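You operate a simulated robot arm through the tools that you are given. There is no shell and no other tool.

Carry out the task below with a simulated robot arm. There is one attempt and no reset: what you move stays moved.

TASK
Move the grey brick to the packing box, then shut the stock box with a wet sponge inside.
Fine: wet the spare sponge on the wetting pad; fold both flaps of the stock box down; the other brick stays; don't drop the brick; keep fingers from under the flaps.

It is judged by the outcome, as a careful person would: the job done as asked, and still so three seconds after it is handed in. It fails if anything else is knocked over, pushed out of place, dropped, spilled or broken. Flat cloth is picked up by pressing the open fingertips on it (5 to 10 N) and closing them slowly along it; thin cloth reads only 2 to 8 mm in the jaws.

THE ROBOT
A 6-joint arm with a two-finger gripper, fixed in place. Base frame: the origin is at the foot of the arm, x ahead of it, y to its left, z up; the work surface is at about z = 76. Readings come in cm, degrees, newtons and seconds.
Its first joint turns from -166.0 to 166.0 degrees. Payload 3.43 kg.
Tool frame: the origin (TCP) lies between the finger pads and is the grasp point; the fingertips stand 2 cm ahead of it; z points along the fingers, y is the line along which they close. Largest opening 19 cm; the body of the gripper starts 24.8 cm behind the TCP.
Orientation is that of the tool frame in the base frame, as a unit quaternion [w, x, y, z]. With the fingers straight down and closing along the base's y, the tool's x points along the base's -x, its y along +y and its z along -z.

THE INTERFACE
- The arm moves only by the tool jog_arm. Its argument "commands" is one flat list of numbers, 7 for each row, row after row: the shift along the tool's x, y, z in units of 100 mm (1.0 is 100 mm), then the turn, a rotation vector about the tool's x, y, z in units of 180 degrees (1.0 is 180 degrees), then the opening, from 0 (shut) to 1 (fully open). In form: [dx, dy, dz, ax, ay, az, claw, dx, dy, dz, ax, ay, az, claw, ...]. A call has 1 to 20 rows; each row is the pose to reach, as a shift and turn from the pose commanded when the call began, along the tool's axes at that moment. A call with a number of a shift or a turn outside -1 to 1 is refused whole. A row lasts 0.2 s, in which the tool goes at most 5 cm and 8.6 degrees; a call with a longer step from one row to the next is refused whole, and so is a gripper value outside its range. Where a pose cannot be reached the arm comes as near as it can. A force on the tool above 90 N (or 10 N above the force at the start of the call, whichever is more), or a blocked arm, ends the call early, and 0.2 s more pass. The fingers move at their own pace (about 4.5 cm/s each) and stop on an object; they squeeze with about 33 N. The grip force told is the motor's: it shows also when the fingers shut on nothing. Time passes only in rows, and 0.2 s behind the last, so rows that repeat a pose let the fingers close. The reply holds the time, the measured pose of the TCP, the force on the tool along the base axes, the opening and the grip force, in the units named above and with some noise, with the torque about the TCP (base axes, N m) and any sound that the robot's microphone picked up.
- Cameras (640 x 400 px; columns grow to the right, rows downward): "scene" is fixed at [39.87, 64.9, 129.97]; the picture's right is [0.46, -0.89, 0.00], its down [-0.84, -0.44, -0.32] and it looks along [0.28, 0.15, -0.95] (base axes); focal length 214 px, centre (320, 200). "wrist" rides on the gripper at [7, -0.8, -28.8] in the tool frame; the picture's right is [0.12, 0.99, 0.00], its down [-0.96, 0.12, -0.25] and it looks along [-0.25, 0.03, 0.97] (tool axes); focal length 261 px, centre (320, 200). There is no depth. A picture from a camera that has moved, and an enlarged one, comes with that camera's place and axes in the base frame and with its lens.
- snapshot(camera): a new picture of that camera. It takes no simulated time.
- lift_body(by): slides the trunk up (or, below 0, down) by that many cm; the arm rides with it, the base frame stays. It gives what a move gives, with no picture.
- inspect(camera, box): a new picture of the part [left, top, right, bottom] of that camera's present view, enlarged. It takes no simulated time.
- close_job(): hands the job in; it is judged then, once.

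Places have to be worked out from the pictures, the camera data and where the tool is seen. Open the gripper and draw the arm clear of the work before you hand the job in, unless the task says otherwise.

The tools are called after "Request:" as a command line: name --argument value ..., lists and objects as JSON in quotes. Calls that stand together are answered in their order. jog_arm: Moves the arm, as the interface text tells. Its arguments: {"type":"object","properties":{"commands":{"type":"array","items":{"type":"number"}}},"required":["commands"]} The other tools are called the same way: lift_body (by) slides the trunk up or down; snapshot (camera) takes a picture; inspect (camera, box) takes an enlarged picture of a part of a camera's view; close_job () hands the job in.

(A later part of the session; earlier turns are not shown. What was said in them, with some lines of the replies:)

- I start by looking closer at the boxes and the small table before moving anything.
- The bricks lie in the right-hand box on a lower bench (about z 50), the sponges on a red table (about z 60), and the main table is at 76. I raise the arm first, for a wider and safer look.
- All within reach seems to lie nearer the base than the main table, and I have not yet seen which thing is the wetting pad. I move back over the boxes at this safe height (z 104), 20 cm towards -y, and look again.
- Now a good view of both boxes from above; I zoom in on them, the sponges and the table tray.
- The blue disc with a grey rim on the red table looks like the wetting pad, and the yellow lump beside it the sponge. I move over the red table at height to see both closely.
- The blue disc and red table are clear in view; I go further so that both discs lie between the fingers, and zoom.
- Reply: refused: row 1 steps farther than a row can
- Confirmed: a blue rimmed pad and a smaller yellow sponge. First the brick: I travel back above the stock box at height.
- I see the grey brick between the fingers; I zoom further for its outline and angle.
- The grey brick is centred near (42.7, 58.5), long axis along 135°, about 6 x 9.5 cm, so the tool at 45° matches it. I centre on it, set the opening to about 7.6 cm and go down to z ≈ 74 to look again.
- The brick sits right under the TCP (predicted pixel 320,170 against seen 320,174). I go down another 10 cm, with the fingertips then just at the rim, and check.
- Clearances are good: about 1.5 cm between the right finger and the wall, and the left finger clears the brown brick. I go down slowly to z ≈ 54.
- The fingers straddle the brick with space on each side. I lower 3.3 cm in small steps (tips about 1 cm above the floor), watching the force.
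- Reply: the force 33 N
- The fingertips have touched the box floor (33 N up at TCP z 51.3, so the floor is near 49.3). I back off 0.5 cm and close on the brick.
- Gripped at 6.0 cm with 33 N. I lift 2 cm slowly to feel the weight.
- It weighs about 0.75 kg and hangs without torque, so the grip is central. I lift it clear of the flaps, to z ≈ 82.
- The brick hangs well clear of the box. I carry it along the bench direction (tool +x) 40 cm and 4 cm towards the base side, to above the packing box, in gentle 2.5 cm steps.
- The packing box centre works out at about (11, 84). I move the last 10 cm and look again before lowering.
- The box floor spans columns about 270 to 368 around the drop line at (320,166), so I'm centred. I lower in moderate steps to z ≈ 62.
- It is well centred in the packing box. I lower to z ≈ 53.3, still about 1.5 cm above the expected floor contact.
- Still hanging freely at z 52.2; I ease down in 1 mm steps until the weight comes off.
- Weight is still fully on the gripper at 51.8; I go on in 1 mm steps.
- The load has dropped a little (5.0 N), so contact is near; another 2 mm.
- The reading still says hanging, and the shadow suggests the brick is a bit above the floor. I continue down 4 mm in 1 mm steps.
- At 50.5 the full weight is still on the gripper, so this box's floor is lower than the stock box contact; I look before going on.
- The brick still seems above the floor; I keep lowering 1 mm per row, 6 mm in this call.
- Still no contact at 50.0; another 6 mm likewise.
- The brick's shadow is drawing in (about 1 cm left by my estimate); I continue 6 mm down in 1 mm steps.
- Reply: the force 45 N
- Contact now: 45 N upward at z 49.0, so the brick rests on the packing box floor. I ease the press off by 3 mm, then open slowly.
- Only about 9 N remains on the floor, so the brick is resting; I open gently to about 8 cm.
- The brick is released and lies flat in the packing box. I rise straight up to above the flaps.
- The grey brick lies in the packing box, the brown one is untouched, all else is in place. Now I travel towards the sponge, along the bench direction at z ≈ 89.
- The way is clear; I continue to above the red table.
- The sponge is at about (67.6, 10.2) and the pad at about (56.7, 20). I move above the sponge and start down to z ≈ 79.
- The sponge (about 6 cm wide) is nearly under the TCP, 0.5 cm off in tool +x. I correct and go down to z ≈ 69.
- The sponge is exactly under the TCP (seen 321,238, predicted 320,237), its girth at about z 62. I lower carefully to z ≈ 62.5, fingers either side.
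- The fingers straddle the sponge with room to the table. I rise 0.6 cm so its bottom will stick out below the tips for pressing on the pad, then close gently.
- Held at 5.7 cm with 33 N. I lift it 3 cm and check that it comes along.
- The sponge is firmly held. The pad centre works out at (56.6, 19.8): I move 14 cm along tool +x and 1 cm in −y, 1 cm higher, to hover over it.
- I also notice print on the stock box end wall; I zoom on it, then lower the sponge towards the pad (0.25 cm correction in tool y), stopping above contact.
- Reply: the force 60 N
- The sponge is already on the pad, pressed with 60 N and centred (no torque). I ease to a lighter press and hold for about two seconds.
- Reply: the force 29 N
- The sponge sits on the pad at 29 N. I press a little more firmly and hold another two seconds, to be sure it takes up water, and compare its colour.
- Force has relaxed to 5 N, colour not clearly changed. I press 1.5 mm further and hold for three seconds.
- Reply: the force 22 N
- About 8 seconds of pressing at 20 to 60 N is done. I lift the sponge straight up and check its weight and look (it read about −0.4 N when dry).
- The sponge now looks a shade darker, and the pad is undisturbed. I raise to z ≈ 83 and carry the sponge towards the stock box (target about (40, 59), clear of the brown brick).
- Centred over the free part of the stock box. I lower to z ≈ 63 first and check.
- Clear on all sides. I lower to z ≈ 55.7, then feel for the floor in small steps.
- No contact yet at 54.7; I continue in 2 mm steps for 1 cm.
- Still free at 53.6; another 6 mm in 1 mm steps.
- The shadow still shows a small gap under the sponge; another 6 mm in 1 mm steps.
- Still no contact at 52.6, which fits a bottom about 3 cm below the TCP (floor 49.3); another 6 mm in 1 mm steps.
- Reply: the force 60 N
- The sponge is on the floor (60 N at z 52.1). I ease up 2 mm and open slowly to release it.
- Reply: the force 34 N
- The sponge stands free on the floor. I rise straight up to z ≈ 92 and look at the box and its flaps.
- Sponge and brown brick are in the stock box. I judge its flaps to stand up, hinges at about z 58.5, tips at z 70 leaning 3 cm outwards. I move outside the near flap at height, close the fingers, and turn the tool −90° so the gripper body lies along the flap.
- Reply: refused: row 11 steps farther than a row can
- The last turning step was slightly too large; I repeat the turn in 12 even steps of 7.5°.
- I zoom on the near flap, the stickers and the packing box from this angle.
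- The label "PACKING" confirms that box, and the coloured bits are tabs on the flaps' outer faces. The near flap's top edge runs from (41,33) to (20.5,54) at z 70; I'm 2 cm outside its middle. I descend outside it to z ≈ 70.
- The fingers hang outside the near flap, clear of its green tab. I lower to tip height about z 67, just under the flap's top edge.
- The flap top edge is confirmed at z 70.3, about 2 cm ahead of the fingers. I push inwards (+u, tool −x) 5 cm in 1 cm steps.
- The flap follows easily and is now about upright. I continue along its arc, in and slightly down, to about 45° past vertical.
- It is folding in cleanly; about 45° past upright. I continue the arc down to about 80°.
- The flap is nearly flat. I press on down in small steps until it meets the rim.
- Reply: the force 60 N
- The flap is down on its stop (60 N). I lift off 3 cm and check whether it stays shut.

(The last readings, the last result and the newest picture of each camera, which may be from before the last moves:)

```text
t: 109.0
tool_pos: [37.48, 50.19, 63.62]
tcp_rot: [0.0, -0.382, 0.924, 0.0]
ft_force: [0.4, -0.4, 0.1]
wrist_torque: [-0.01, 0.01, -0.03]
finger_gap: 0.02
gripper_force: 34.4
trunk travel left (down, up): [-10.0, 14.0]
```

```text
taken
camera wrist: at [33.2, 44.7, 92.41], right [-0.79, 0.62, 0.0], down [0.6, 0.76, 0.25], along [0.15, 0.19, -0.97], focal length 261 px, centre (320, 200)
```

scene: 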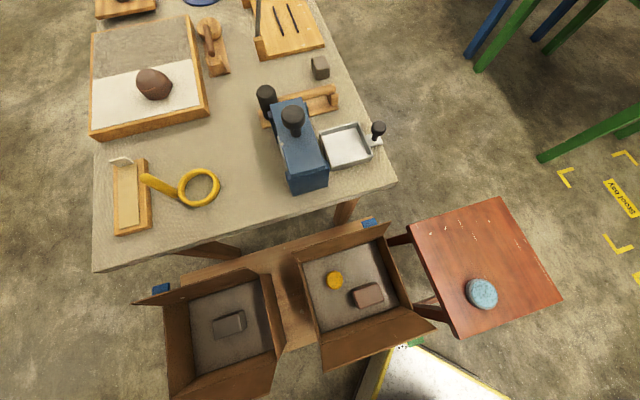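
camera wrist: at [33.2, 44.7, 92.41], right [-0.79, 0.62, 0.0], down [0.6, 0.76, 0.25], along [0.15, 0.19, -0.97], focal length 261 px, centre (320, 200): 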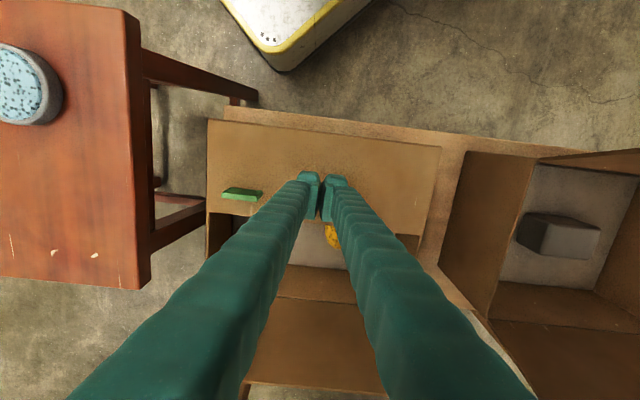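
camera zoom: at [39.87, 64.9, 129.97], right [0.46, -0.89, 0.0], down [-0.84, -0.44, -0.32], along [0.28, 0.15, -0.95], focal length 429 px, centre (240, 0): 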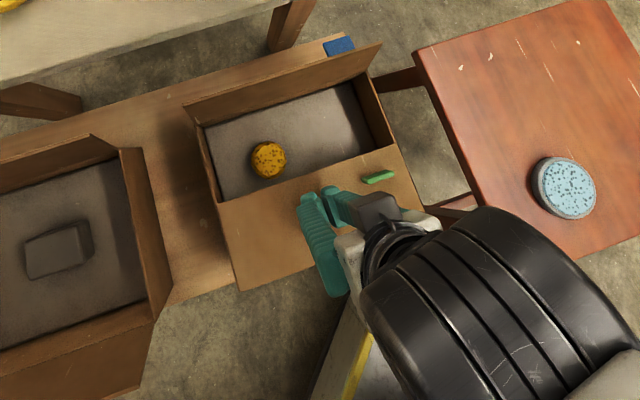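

The near flap stays flat. I rise clear and cross over the box to the outside of the far flap, at a height well above its tip and the table.

Request:
jog_arm --commands '[0, 0, -0.3, 0, 0, 0, 0, 0, 0, -0.7, 0, 0, 0, 0, 0, 0, -1.0, 0, 0, 0, 0]'

Request:
jog_arm --commands '[0, 0, -0.4, 0, 0, 0, 0, 0, 0, -0.8, 0, 0, 0, 0, 0, 0, -1.0, 0, 0, 0, 0]'

Request:
jog_arm --commands '[0, 0, -0.4, 0, 0, 0, 0, -0.4, 0, -0.4, 0, 0, 0, 0, -0.8, 0, -0.4, 0, 0, 0, 0]'

Request:
snapshot --camera "wrist"

Request:
snapshot --camera "scene"

```text
t: 109.8
tool_pos: [37.51, 50.19, 73.64]
tcp_rot: [0.0, -0.383, 0.924, 0.0]
ft_force: [1.0, 0.1, -0.6]
wrist_torque: [-0.08, 0.05, 0.0]
finger_gap: 0.03
gripper_force: 34.2
trunk travel left (down, up): [-10.0, 14.0]
```

```text
t: 110.6
tool_pos: [37.48, 50.24, 83.61]
tcp_rot: [0.0, -0.383, 0.924, 0.0]
ft_force: [-0.4, -0.2, 0.2]
wrist_torque: [-0.02, 0.06, 0.04]
finger_gap: 0.0
gripper_force: 34.1
trunk travel left (down, up): [-10.0, 14.0]
```

```text
t: 111.4
tool_pos: [43.18, 55.88, 87.64]
tcp_rot: [0.0, -0.383, 0.924, 0.0]
ft_force: [-0.7, -0.9, 0.9]
wrist_torque: [0.13, -0.08, 0.03]
finger_gap: 0.0
gripper_force: 34.3
trunk travel left (down, up): [-10.0, 14.0]
```

```text
taken
camera wrist: at [38.84, 50.35, 116.51], right [-0.79, 0.62, 0.0], down [0.6, 0.76, 0.25], along [0.15, 0.2, -0.97], focal length 261 px, centre (320, 200)
```

wrist: 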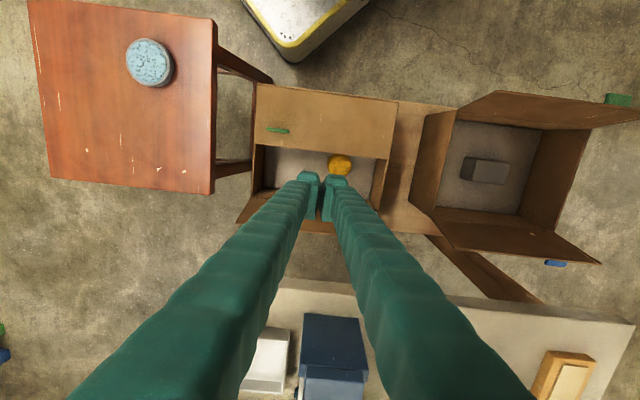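

```text
taken
```

scene: 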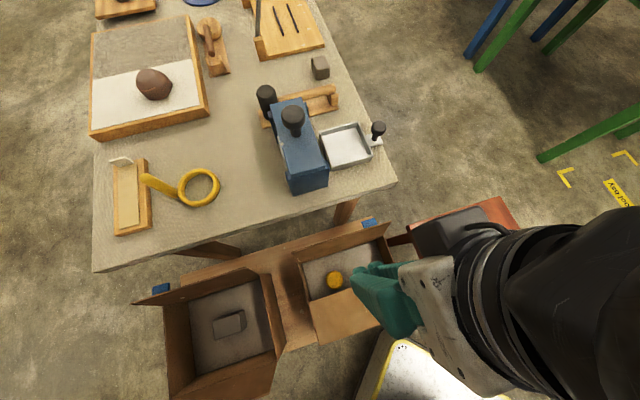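

The near flap stays shut. I move a further 15 cm out (+u), to a point between the far flap's tip (u 81.4) and the table edge (u 89.8).

Request:
jog_arm --commands '[-0.4, 0, 0, 0, 0, 0, 0, -0.8, 0, 0, 0, 0, 0, 0]'

Request:
jog_arm --commands '[-0.4, 0, 0, 0, 0, 0, 0, -0.73, 0, 0, 0, 0, 0, 0, -0.73, 0, 0, 0, 0, 0, 0]'

Request:
snapshot --camera "wrist"

Request:
inspect --camera "wrist" --box '[220, 80, 420, 280]'

Request:
snapshot --camera "scene"

```text
t: 112.0
tool_pos: [49.06, 61.64, 87.61]
tcp_rot: [0.0, -0.383, 0.924, 0.0]
ft_force: [-0.2, -0.7, 1.0]
wrist_torque: [0.12, -0.1, -0.04]
finger_gap: 0.0
gripper_force: 34.2
trunk travel left (down, up): [-10.0, 14.0]
```

```text
t: 112.8
tool_pos: [54.02, 66.79, 87.59]
tcp_rot: [0.001, -0.383, 0.924, 0.0]
ft_force: [0.2, 0.2, -0.5]
wrist_torque: [-0.03, 0.03, -0.01]
finger_gap: 0.01
gripper_force: 34.3
trunk travel left (down, up): [-10.0, 14.0]
```

```text
taken
camera wrist: at [49.77, 61.26, 116.38], right [-0.79, 0.62, 0.0], down [0.6, 0.76, 0.25], along [0.15, 0.19, -0.97], focal length 261 px, centre (320, 200)
```

wrist: 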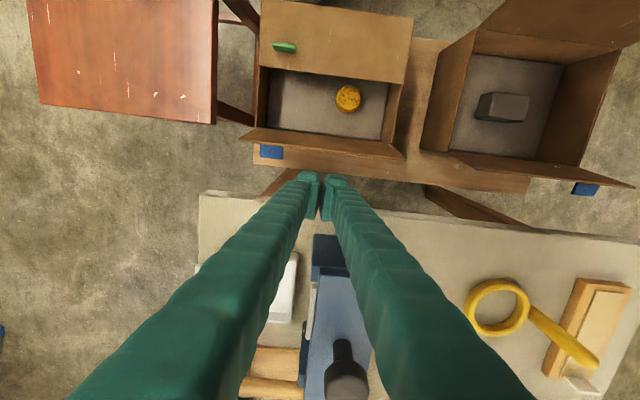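

```text
2.00 times, centred on (320, 180) of wrist
camera zoom: at [49.77, 61.26, 116.38], right [-0.79, 0.62, 0.0], down [0.6, 0.76, 0.25], along [0.15, 0.19, -0.97], focal length 521 px, centre (320, 240)
```

zoom: 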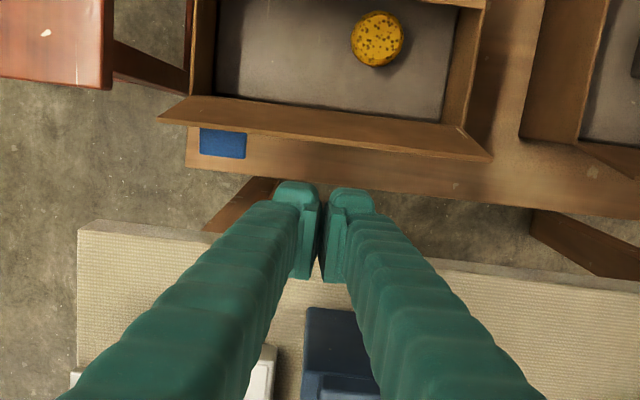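

```text
taken
```

scene: 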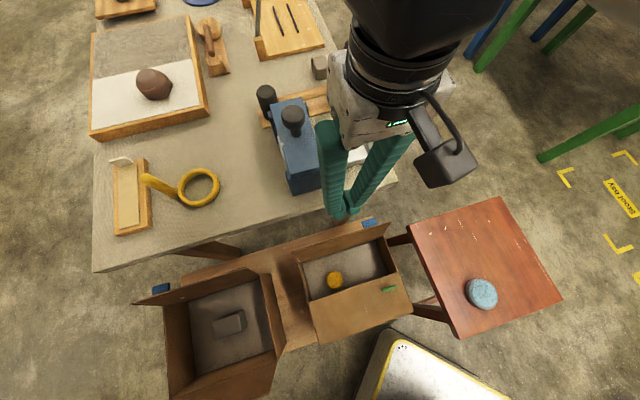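

The flap tip is at u 81.0 and the table edge at about 89; my fingers (82.8 to 87 after a 0.5 cm shift) fit between. I descend in steps to z ≈ 77 first.

Request:
jog_arm --commands '[0.05, 0, 0.1, 0, 0, 0, 0, 0.05, 0, 0.4, 0, 0, 0, 0, 0.05, 0, 0.7, 0, 0, 0, 0, 0.05, 0, 1.0, 0, 0, 0, 0, 0.05, 0, 1.0, 0, 0, 0, 0]'

Request:
inspect --camera "wrist" --box '[200, 60, 440, 300]'

Request:
inspect --camera "scene" --box '[270, 120, 470, 320]'

```text
t: 114.0
tool_pos: [53.7, 66.49, 77.58]
tcp_rot: [0.0, -0.382, 0.924, 0.0]
ft_force: [-0.4, 0.4, -0.4]
wrist_torque: [0.02, -0.03, -0.02]
finger_gap: 0.01
gripper_force: 33.9
trunk travel left (down, up): [-10.0, 14.0]
```

```text
1.67 times, centred on (320, 180) of wrist
camera zoom: at [49.37, 60.88, 106.38], right [-0.79, 0.62, 0.0], down [0.6, 0.76, 0.25], along [0.15, 0.19, -0.97], focal length 434 px, centre (320, 233)
```

zoom: 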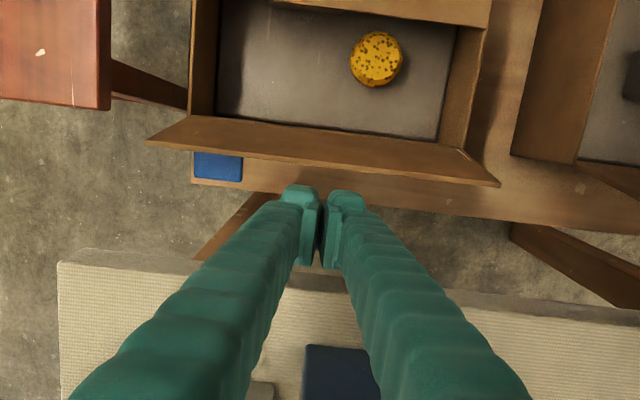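

```text
2.00 times, centred on (370, 220) of scene
camera zoom: at [39.87, 64.9, 129.97], right [0.46, -0.89, 0.0], down [-0.84, -0.44, -0.32], along [0.28, 0.15, -0.95], focal length 429 px, centre (220, 160)
```

zoom: 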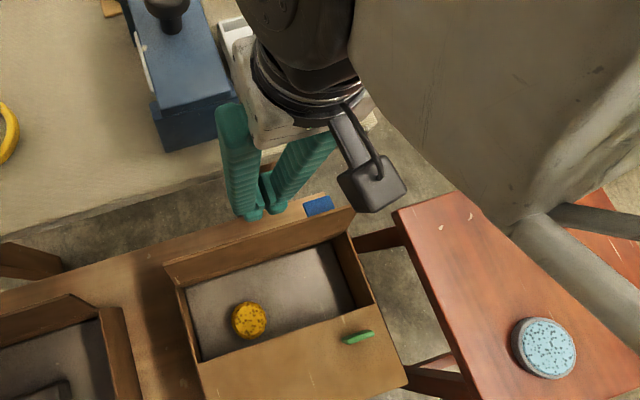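

The fingers hang between the flap and the table with room on both sides. I lower the remaining 8.5 cm to tip height z ≈ 67.

Request:
jog_arm --commands '[0, 0, 0.25, 0, 0, 0, 0, 0, 0, 0.5, 0, 0, 0, 0, 0, 0, 0.7, 0, 0, 0, 0, 0, 0, 0.85, 0, 0, 0, 0, 0, 0, 0.85, 0, 0, 0, 0]'

Request:
inspect --camera "wrist" --box '[200, 60, 440, 300]'

Request:
inspect --camera "scene" --box '[270, 120, 470, 320]'

```text
t: 115.2
tool_pos: [53.68, 66.36, 69.11]
tcp_rot: [-0.001, -0.383, 0.924, 0.0]
ft_force: [0.0, 0.3, 0.5]
wrist_torque: [0.0, 0.03, 0.0]
finger_gap: 0.0
gripper_force: 34.3
trunk travel left (down, up): [-10.0, 14.0]
```

```text
1.67 times, centred on (320, 180) of wrist
camera zoom: at [49.33, 60.84, 97.95], right [-0.79, 0.62, 0.0], down [0.6, 0.76, 0.25], along [0.15, 0.19, -0.97], focal length 434 px, centre (320, 233)
```

zoom: 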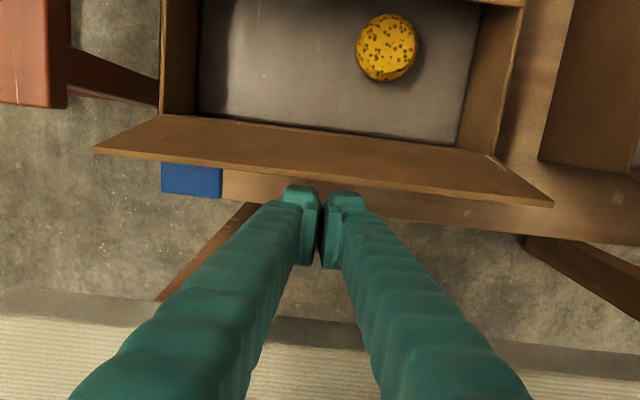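

```text
2.00 times, centred on (370, 220) of scene
camera zoom: at [39.87, 64.9, 129.97], right [0.46, -0.89, 0.0], down [-0.84, -0.44, -0.32], along [0.28, 0.15, -0.95], focal length 429 px, centre (220, 160)
```

zoom: 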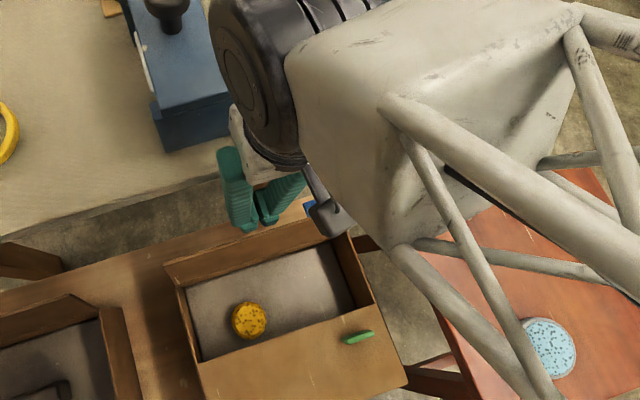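

All clear. I push the far flap inwards (tool +x) 4 cm in small steps until it is upright.

Request:
jog_arm --commands '[0.1, 0, 0, 0, 0, 0, 0, 0.18, 0, 0, 0, 0, 0, 0, 0.26, 0, 0, 0, 0, 0, 0, 0.34, 0, 0, 0, 0, 0, 0, 0.41, 0, 0, 0, 0, 0, 0]'

Request:
inspect --camera "wrist" --box '[200, 60, 440, 300]'

Request:
inspect --camera "scene" --box '[270, 120, 470, 320]'

```text
t: 116.4
tool_pos: [50.68, 63.39, 69.16]
tcp_rot: [0.0, -0.383, 0.924, 0.0]
ft_force: [0.7, 0.2, 0.7]
wrist_torque: [0.0, -0.01, -0.05]
finger_gap: 0.0
gripper_force: 34.3
trunk travel left (down, up): [-10.0, 14.0]
```

```text
1.67 times, centred on (320, 180) of wrist
camera zoom: at [46.41, 57.94, 97.89], right [-0.79, 0.62, 0.0], down [0.6, 0.76, 0.25], along [0.15, 0.19, -0.97], focal length 434 px, centre (320, 233)
```

zoom: 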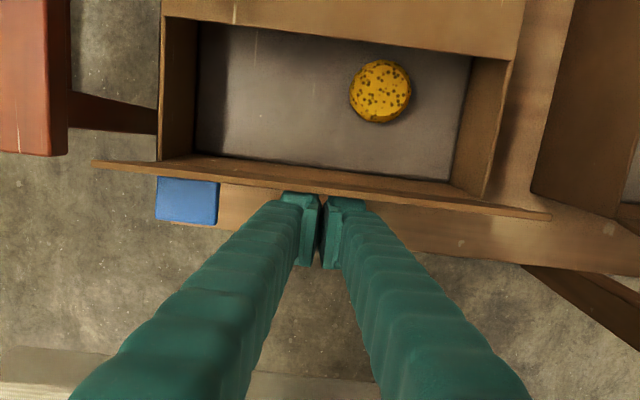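

```text
2.00 times, centred on (370, 220) of scene
camera zoom: at [39.87, 64.9, 129.97], right [0.46, -0.89, 0.0], down [-0.84, -0.44, -0.32], along [0.28, 0.15, -0.95], focal length 429 px, centre (220, 160)
```

zoom: 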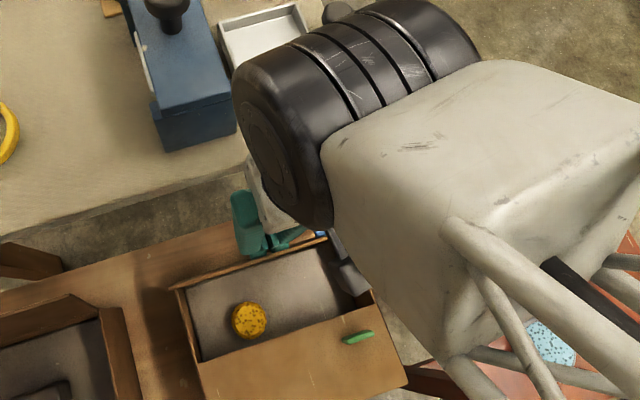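

The far flap has come upright. I follow its arc in and down to about 45° past vertical.

Request:
jog_arm --commands '[0.1, 0, 0.02, 0, 0, 0, 0, 0.205, 0, 0.04, 0, 0, 0, 0, 0.31, 0, 0.08, 0, 0, 0, 0, 0.41, 0, 0.13, 0, 0, 0, 0, 0.5, 0, 0.19, 0, 0, 0, 0, 0.585, 0, 0.265, 0, 0, 0, 0]'

Request:
inspect --camera "wrist" --box '[200, 60, 440, 300]'

Request:
snapshot --camera "scene"

```text
t: 117.8
tool_pos: [46.57, 59.27, 66.47]
tcp_rot: [-0.001, -0.383, 0.924, -0.002]
ft_force: [0.8, 0.0, -0.6]
wrist_torque: [-0.02, 0.0, -0.01]
finger_gap: 0.01
gripper_force: 34.1
trunk travel left (down, up): [-10.0, 14.0]
```

```text
1.67 times, centred on (320, 180) of wrist
camera zoom: at [42.27, 53.79, 95.24], right [-0.79, 0.62, 0.0], down [0.6, 0.76, 0.25], along [0.15, 0.19, -0.97], focal length 434 px, centre (320, 233)
```

zoom: 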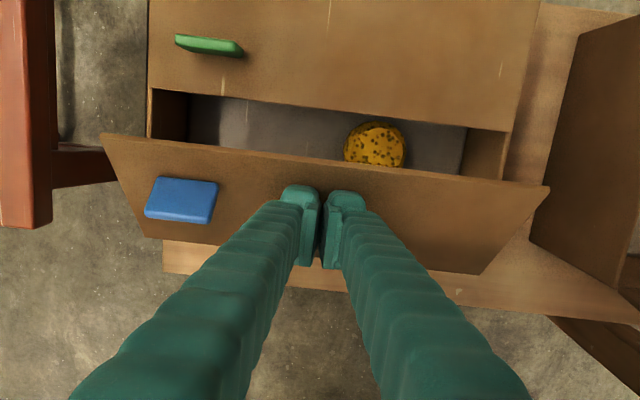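

```text
taken
```

scene: 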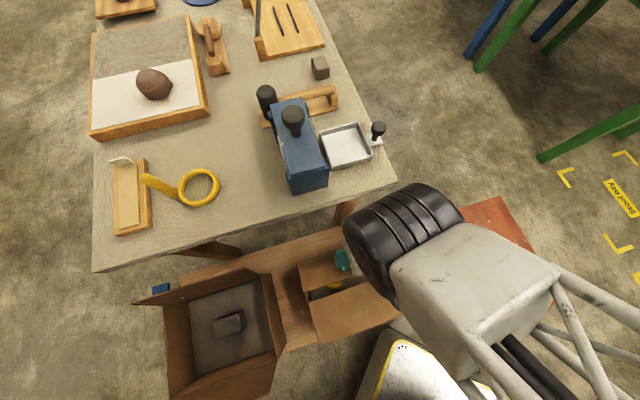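

It folds in smoothly. I continue the arc down to about 80°.

Request:
jog_arm --commands '[0.07, 0, 0.08, 0, 0, 0, 0, 0.134, 0, 0.17, 0, 0, 0, 0, 0.18, 0, 0.27, 0, 0, 0, 0, 0.22, 0, 0.38, 0, 0, 0, 0, 0.235, 0, 0.43, 0, 0, 0, 0]'

Request:
inspect --camera "wrist" --box '[200, 60, 440, 300]'

```text
t: 119.0
tool_pos: [44.92, 57.8, 62.12]
tcp_rot: [-0.001, -0.383, 0.924, 0.001]
ft_force: [0.0, 0.0, -0.7]
wrist_torque: [0.02, -0.03, 0.03]
finger_gap: 0.0
gripper_force: 33.9
trunk travel left (down, up): [-10.0, 14.0]
```

```text
1.67 times, centred on (320, 180) of wrist
camera zoom: at [40.57, 52.16, 90.91], right [-0.79, 0.62, 0.0], down [0.6, 0.76, 0.25], along [0.15, 0.19, -0.97], focal length 434 px, centre (320, 233)
```

zoom: 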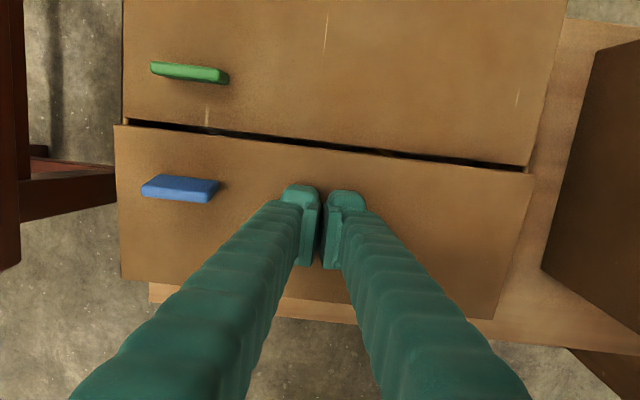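

The two flaps now nearly meet at the middle. I press the far one down the last centimetre in small steps until it stops.

Request:
jog_arm --commands '[0.01, 0, 0.03, 0, 0, 0, 0, 0.015, 0, 0.06, 0, 0, 0, 0, 0.015, 0, 0.09, 0, 0, 0, 0, 0.015, 0, 0.11, 0, 0, 0, 0, 0.015, 0, 0.13, 0, 0, 0, 0, 0.015, 0, 0.14, 0, 0, 0, 0]'

Request:
inspect --camera "wrist" --box '[200, 60, 440, 300]'

```text
t: 120.4
tool_pos: [44.75, 57.62, 60.93]
tcp_rot: [0.001, -0.383, 0.924, -0.001]
ft_force: [-5.1, -6.9, 35.4]
wrist_torque: [0.01, -0.1, -0.02]
finger_gap: 0.58
gripper_force: 34.1
trunk travel left (down, up): [-10.0, 14.0]
```

```text
1.67 times, centred on (320, 180) of wrist
camera zoom: at [40.41, 51.99, 89.74], right [-0.79, 0.62, 0.0], down [0.6, 0.76, 0.25], along [0.15, 0.2, -0.97], focal length 434 px, centre (320, 233)
```

zoom: 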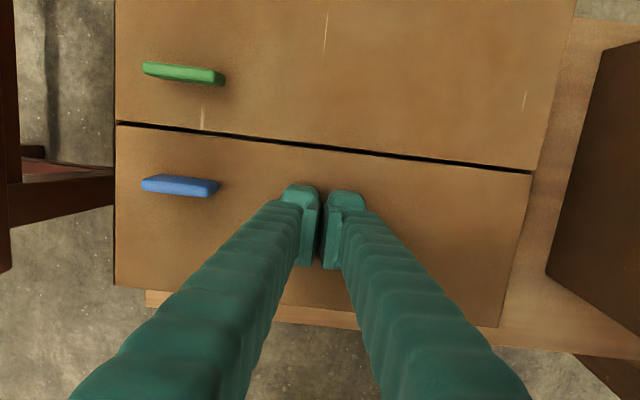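

Contact at 35 N: the far flap is down and meets the near one in a thin seam. I lift off and watch whether both stay shut.

Request:
jog_arm --commands '[0, 0, -0.05, 0, 0, 0, 0, 0, 0, -0.12, 0, 0, 0, 0, 0, 0, -0.4, 0, 0, 0, 0, 0, 0, -0.8, 0, 0, 0, 0, 0, 0, -1.0, 0, 0, 0, 0]'

Request:
snapshot --camera "wrist"

Request:
snapshot --camera "scene"

```text
t: 121.6
tool_pos: [44.75, 57.67, 70.7]
tcp_rot: [-0.001, -0.383, 0.924, 0.0]
ft_force: [0.3, -0.1, -0.2]
wrist_torque: [-0.04, 0.08, 0.0]
finger_gap: 0.0
gripper_force: 34.3
trunk travel left (down, up): [-10.0, 14.0]
```

```text
taken
camera wrist: at [40.42, 52.07, 99.5], right [-0.79, 0.62, 0.0], down [0.6, 0.76, 0.25], along [0.15, 0.19, -0.97], focal length 261 px, centre (320, 200)
```

wrist: 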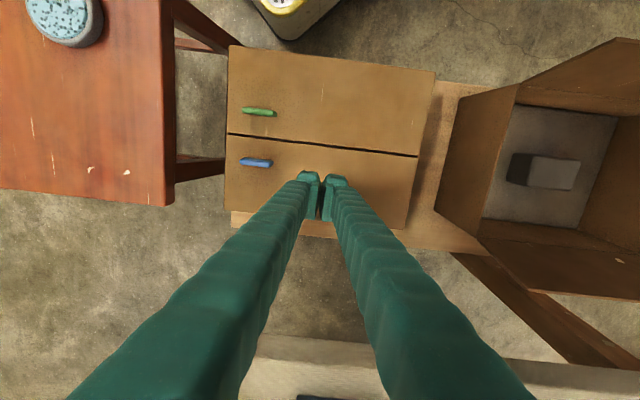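

```text
taken
```

scene: 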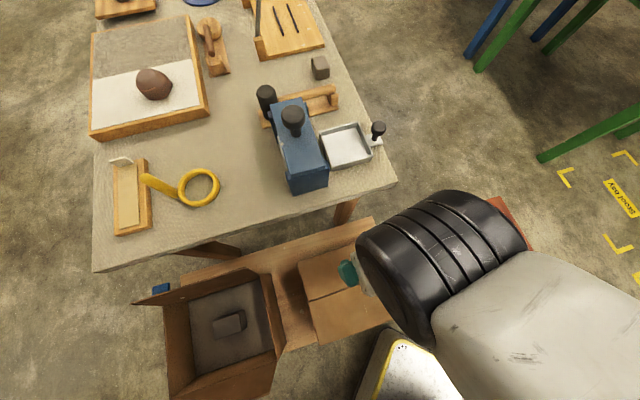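

Both flaps are shut and the box holds still. I raise the arm and draw it away over the floor side, then open the fingers and check everything.

Request:
jog_arm --commands '[0, 0, -0.4, 0, 0, 0, 0, 0, 0, -0.8, 0, 0, 0, 0, 0, 0, -1.0, 0, 0, 0, 0]'

Request:
jog_arm --commands '[0, 0, -0.4, 0, 0, 0, 0, 0, 0, -0.8, 0, 0, 0, 0, 0, 0, -1.0, 0, 0, 0, 0]'

Request:
jog_arm --commands '[0, -0.45, 0, 0, 0, 0, 0.2, 0, -0.9, 0, 0, 0, 0, 0.4]'

Request:
jog_arm --commands '[0, -0.45, 0, 0, 0, 0, 0.5, 0, -0.9, 0, 0, 0, 0, 0.6]'

Request:
jog_arm --commands '[0, -0.45, 0, 0, 0, 0, 0.6, 0, -0.9, 0, 0, 0, 0, 0.6]'

Request:
jog_arm --commands '[0, -0.45, 0, 0, 0, 0, 0.6, 0, -0.9, 0, 0, 0, 0, 0.6, 0, -0.9, 0, 0, 0, 0, 0.6]'

Request:
snapshot --camera "scene"

Request:
inspect --camera "scene" --box '[130, 200, 450, 400]'

Request:
snapshot --camera "wrist"

```text
t: 122.4
tool_pos: [44.82, 57.56, 80.81]
tcp_rot: [0.0, -0.383, 0.924, 0.001]
ft_force: [1.3, -0.4, -0.4]
wrist_torque: [-0.04, 0.04, -0.01]
finger_gap: 0.0
gripper_force: 34.5
trunk travel left (down, up): [-10.0, 14.0]
```

```text
t: 123.2
tool_pos: [44.72, 57.55, 90.74]
tcp_rot: [0.001, -0.383, 0.924, -0.001]
ft_force: [-0.4, 0.1, 0.5]
wrist_torque: [-0.06, 0.03, -0.01]
finger_gap: 0.0
gripper_force: 34.3
trunk travel left (down, up): [-10.0, 14.0]
```

```text
t: 123.8
tool_pos: [51.19, 51.14, 90.75]
tcp_rot: [0.0, -0.383, 0.924, -0.001]
ft_force: [0.7, 0.3, 0.2]
wrist_torque: [-0.07, -0.09, 0.0]
finger_gap: 5.07
gripper_force: 0.1
trunk travel left (down, up): [-10.0, 14.0]
```

```text
t: 124.4
tool_pos: [57.5, 44.8, 90.75]
tcp_rot: [0.001, -0.382, 0.924, 0.0]
ft_force: [0.4, 0.5, 1.3]
wrist_torque: [-0.09, -0.08, -0.03]
finger_gap: 10.23
gripper_force: 0.2
trunk travel left (down, up): [-10.0, 14.0]
```

```text
t: 125.0
tool_pos: [64.03, 38.52, 90.8]
tcp_rot: [0.0, -0.382, 0.924, 0.0]
ft_force: [0.0, 0.7, 0.0]
wrist_torque: [-0.13, -0.09, 0.01]
finger_gap: 11.39
gripper_force: 0.2
trunk travel left (down, up): [-10.0, 14.0]
```

```text
t: 125.8
tool_pos: [70.3, 32.2, 90.74]
tcp_rot: [0.0, -0.383, 0.924, 0.0]
ft_force: [0.3, -0.5, -0.3]
wrist_torque: [0.0, -0.01, 0.0]
finger_gap: 11.41
gripper_force: 0.0
trunk travel left (down, up): [-10.0, 14.0]
```

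```text
taken
```

scene: 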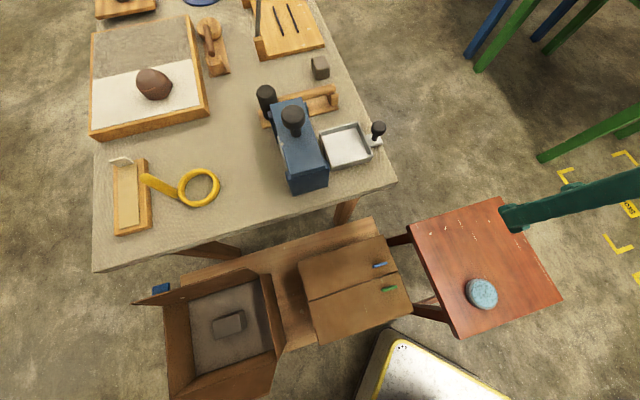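

```text
2.00 times, centred on (290, 300) of scene
camera zoom: at [39.87, 64.9, 129.97], right [0.46, -0.89, 0.0], down [-0.84, -0.44, -0.32], along [0.28, 0.15, -0.95], focal length 429 px, centre (380, 0)
```

zoom: 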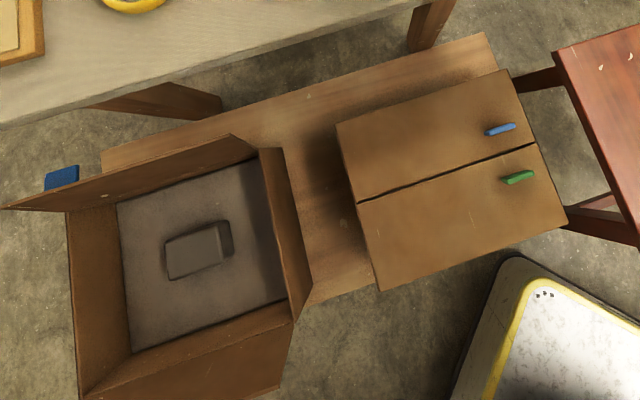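

```text
taken
camera wrist: at [66.01, 26.58, 119.62], right [-0.79, 0.62, 0.0], down [0.6, 0.76, 0.25], along [0.15, 0.19, -0.97], focal length 261 px, centre (320, 200)
```

wrist: 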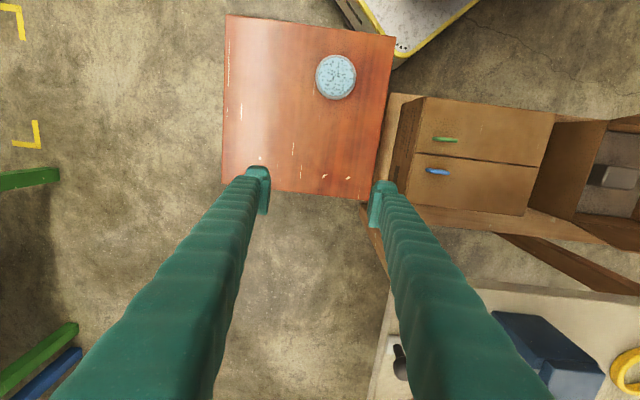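

Grey brick in the packing box, stock box shut, pad and table things untouched. One close look at the seam and the flaps' flatness from the side before handing in.

Request:
inspect --camera "wrist" --box '[360, 70, 600, 260]'

Request:
inspect --camera "scene" --box '[290, 220, 430, 360]'

```text
2.11 times, centred on (480, 165) of wrist
camera zoom: at [66.01, 26.58, 119.62], right [-0.79, 0.62, 0.0], down [0.6, 0.76, 0.25], along [0.15, 0.19, -0.97], focal length 549 px, centre (-17, 274)
```

zoom: 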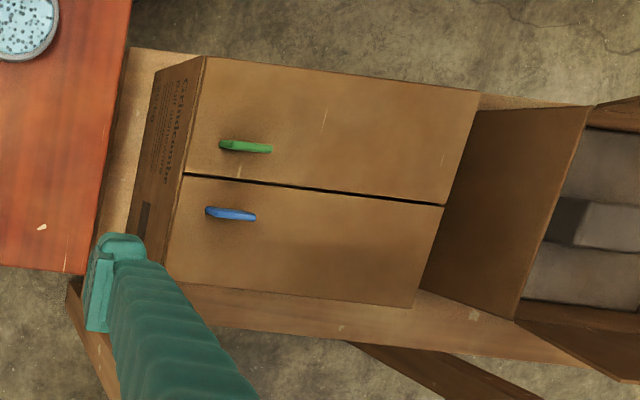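

```text
2.86 times, centred on (360, 290) of scene
camera zoom: at [39.87, 64.9, 129.97], right [0.46, -0.89, 0.0], down [-0.84, -0.44, -0.32], along [0.28, 0.15, -0.95], focal length 613 px, centre (206, -57)
```

zoom: 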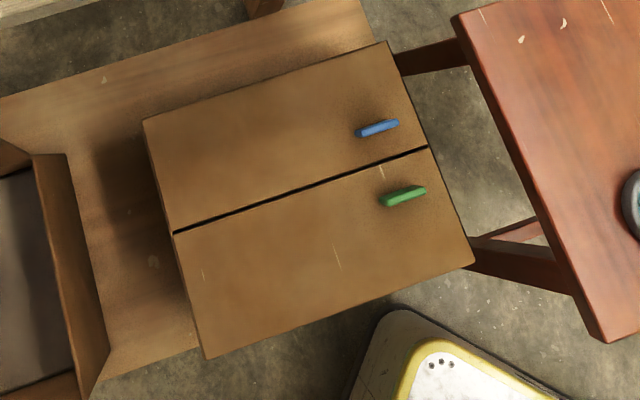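

Both flaps lie flat with an even seam. I draw the arm a little further off with open fingers, then hand in.

Request:
jog_arm --commands '[0.3, -0.3, 0, 0, 0, 0, 0.7, 0.5, -0.6, 0, 0, 0, 0, 0.8, 0.5, -0.6, 0, 0, 0, 0, 0.8, 0.5, -0.6, 0, 0, 0, 0, 0.8]'

Request:
snapshot --camera "scene"

```text
t: 126.8
tool_pos: [71.06, 24.41, 90.65]
tcp_rot: [0.0, -0.383, 0.924, 0.001]
ft_force: [-0.4, -0.3, 0.3]
wrist_torque: [0.02, 0.0, 0.01]
finger_gap: 15.21
gripper_force: 0.1
trunk travel left (down, up): [-10.0, 14.0]
```

```text
taken
```

scene: 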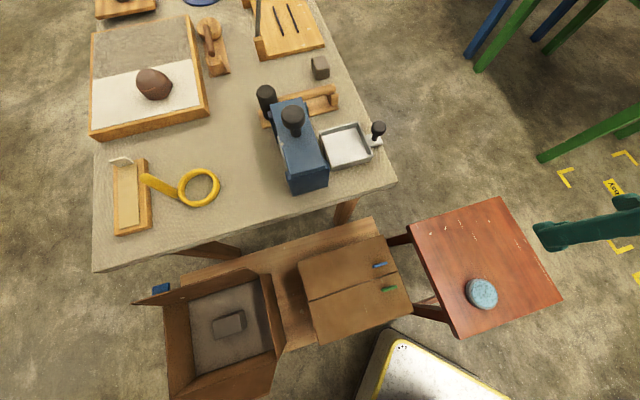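

The grey brick is in the packing box. The wetted sponge and the other brick are in the shut stock box, and the arm is clear with the gripper open. I hand the job in.

Request:
close_job

```text
The job is handed in.
```

The job is handed in: the grey brick is in the packing box, and the stock box is shut with the sponge inside. I can't confirm from the pictures that the sponge took up water.

- **Brick:** I held it all the way and set it down on the packing box floor before opening the fingers. The brown brick stayed where it was in the stock box.
- **Sponge:** I took the yellow one on the red table as the spare, and the blue rimmed disc beside it as the wetting pad. I pressed it on the pad for about 8 seconds, starting at 60 N and mostly at 5 to 30 N after that. It looked slightly darker afterwards, but its weight read the same as before.
- **Flaps:** I pushed both down from the outside with the fingers closed, never under a flap. They lie flat with a thin seam and had not moved when I last looked.

In the last pictures everything else was in place. The arm was clear of the work with the gripper open.
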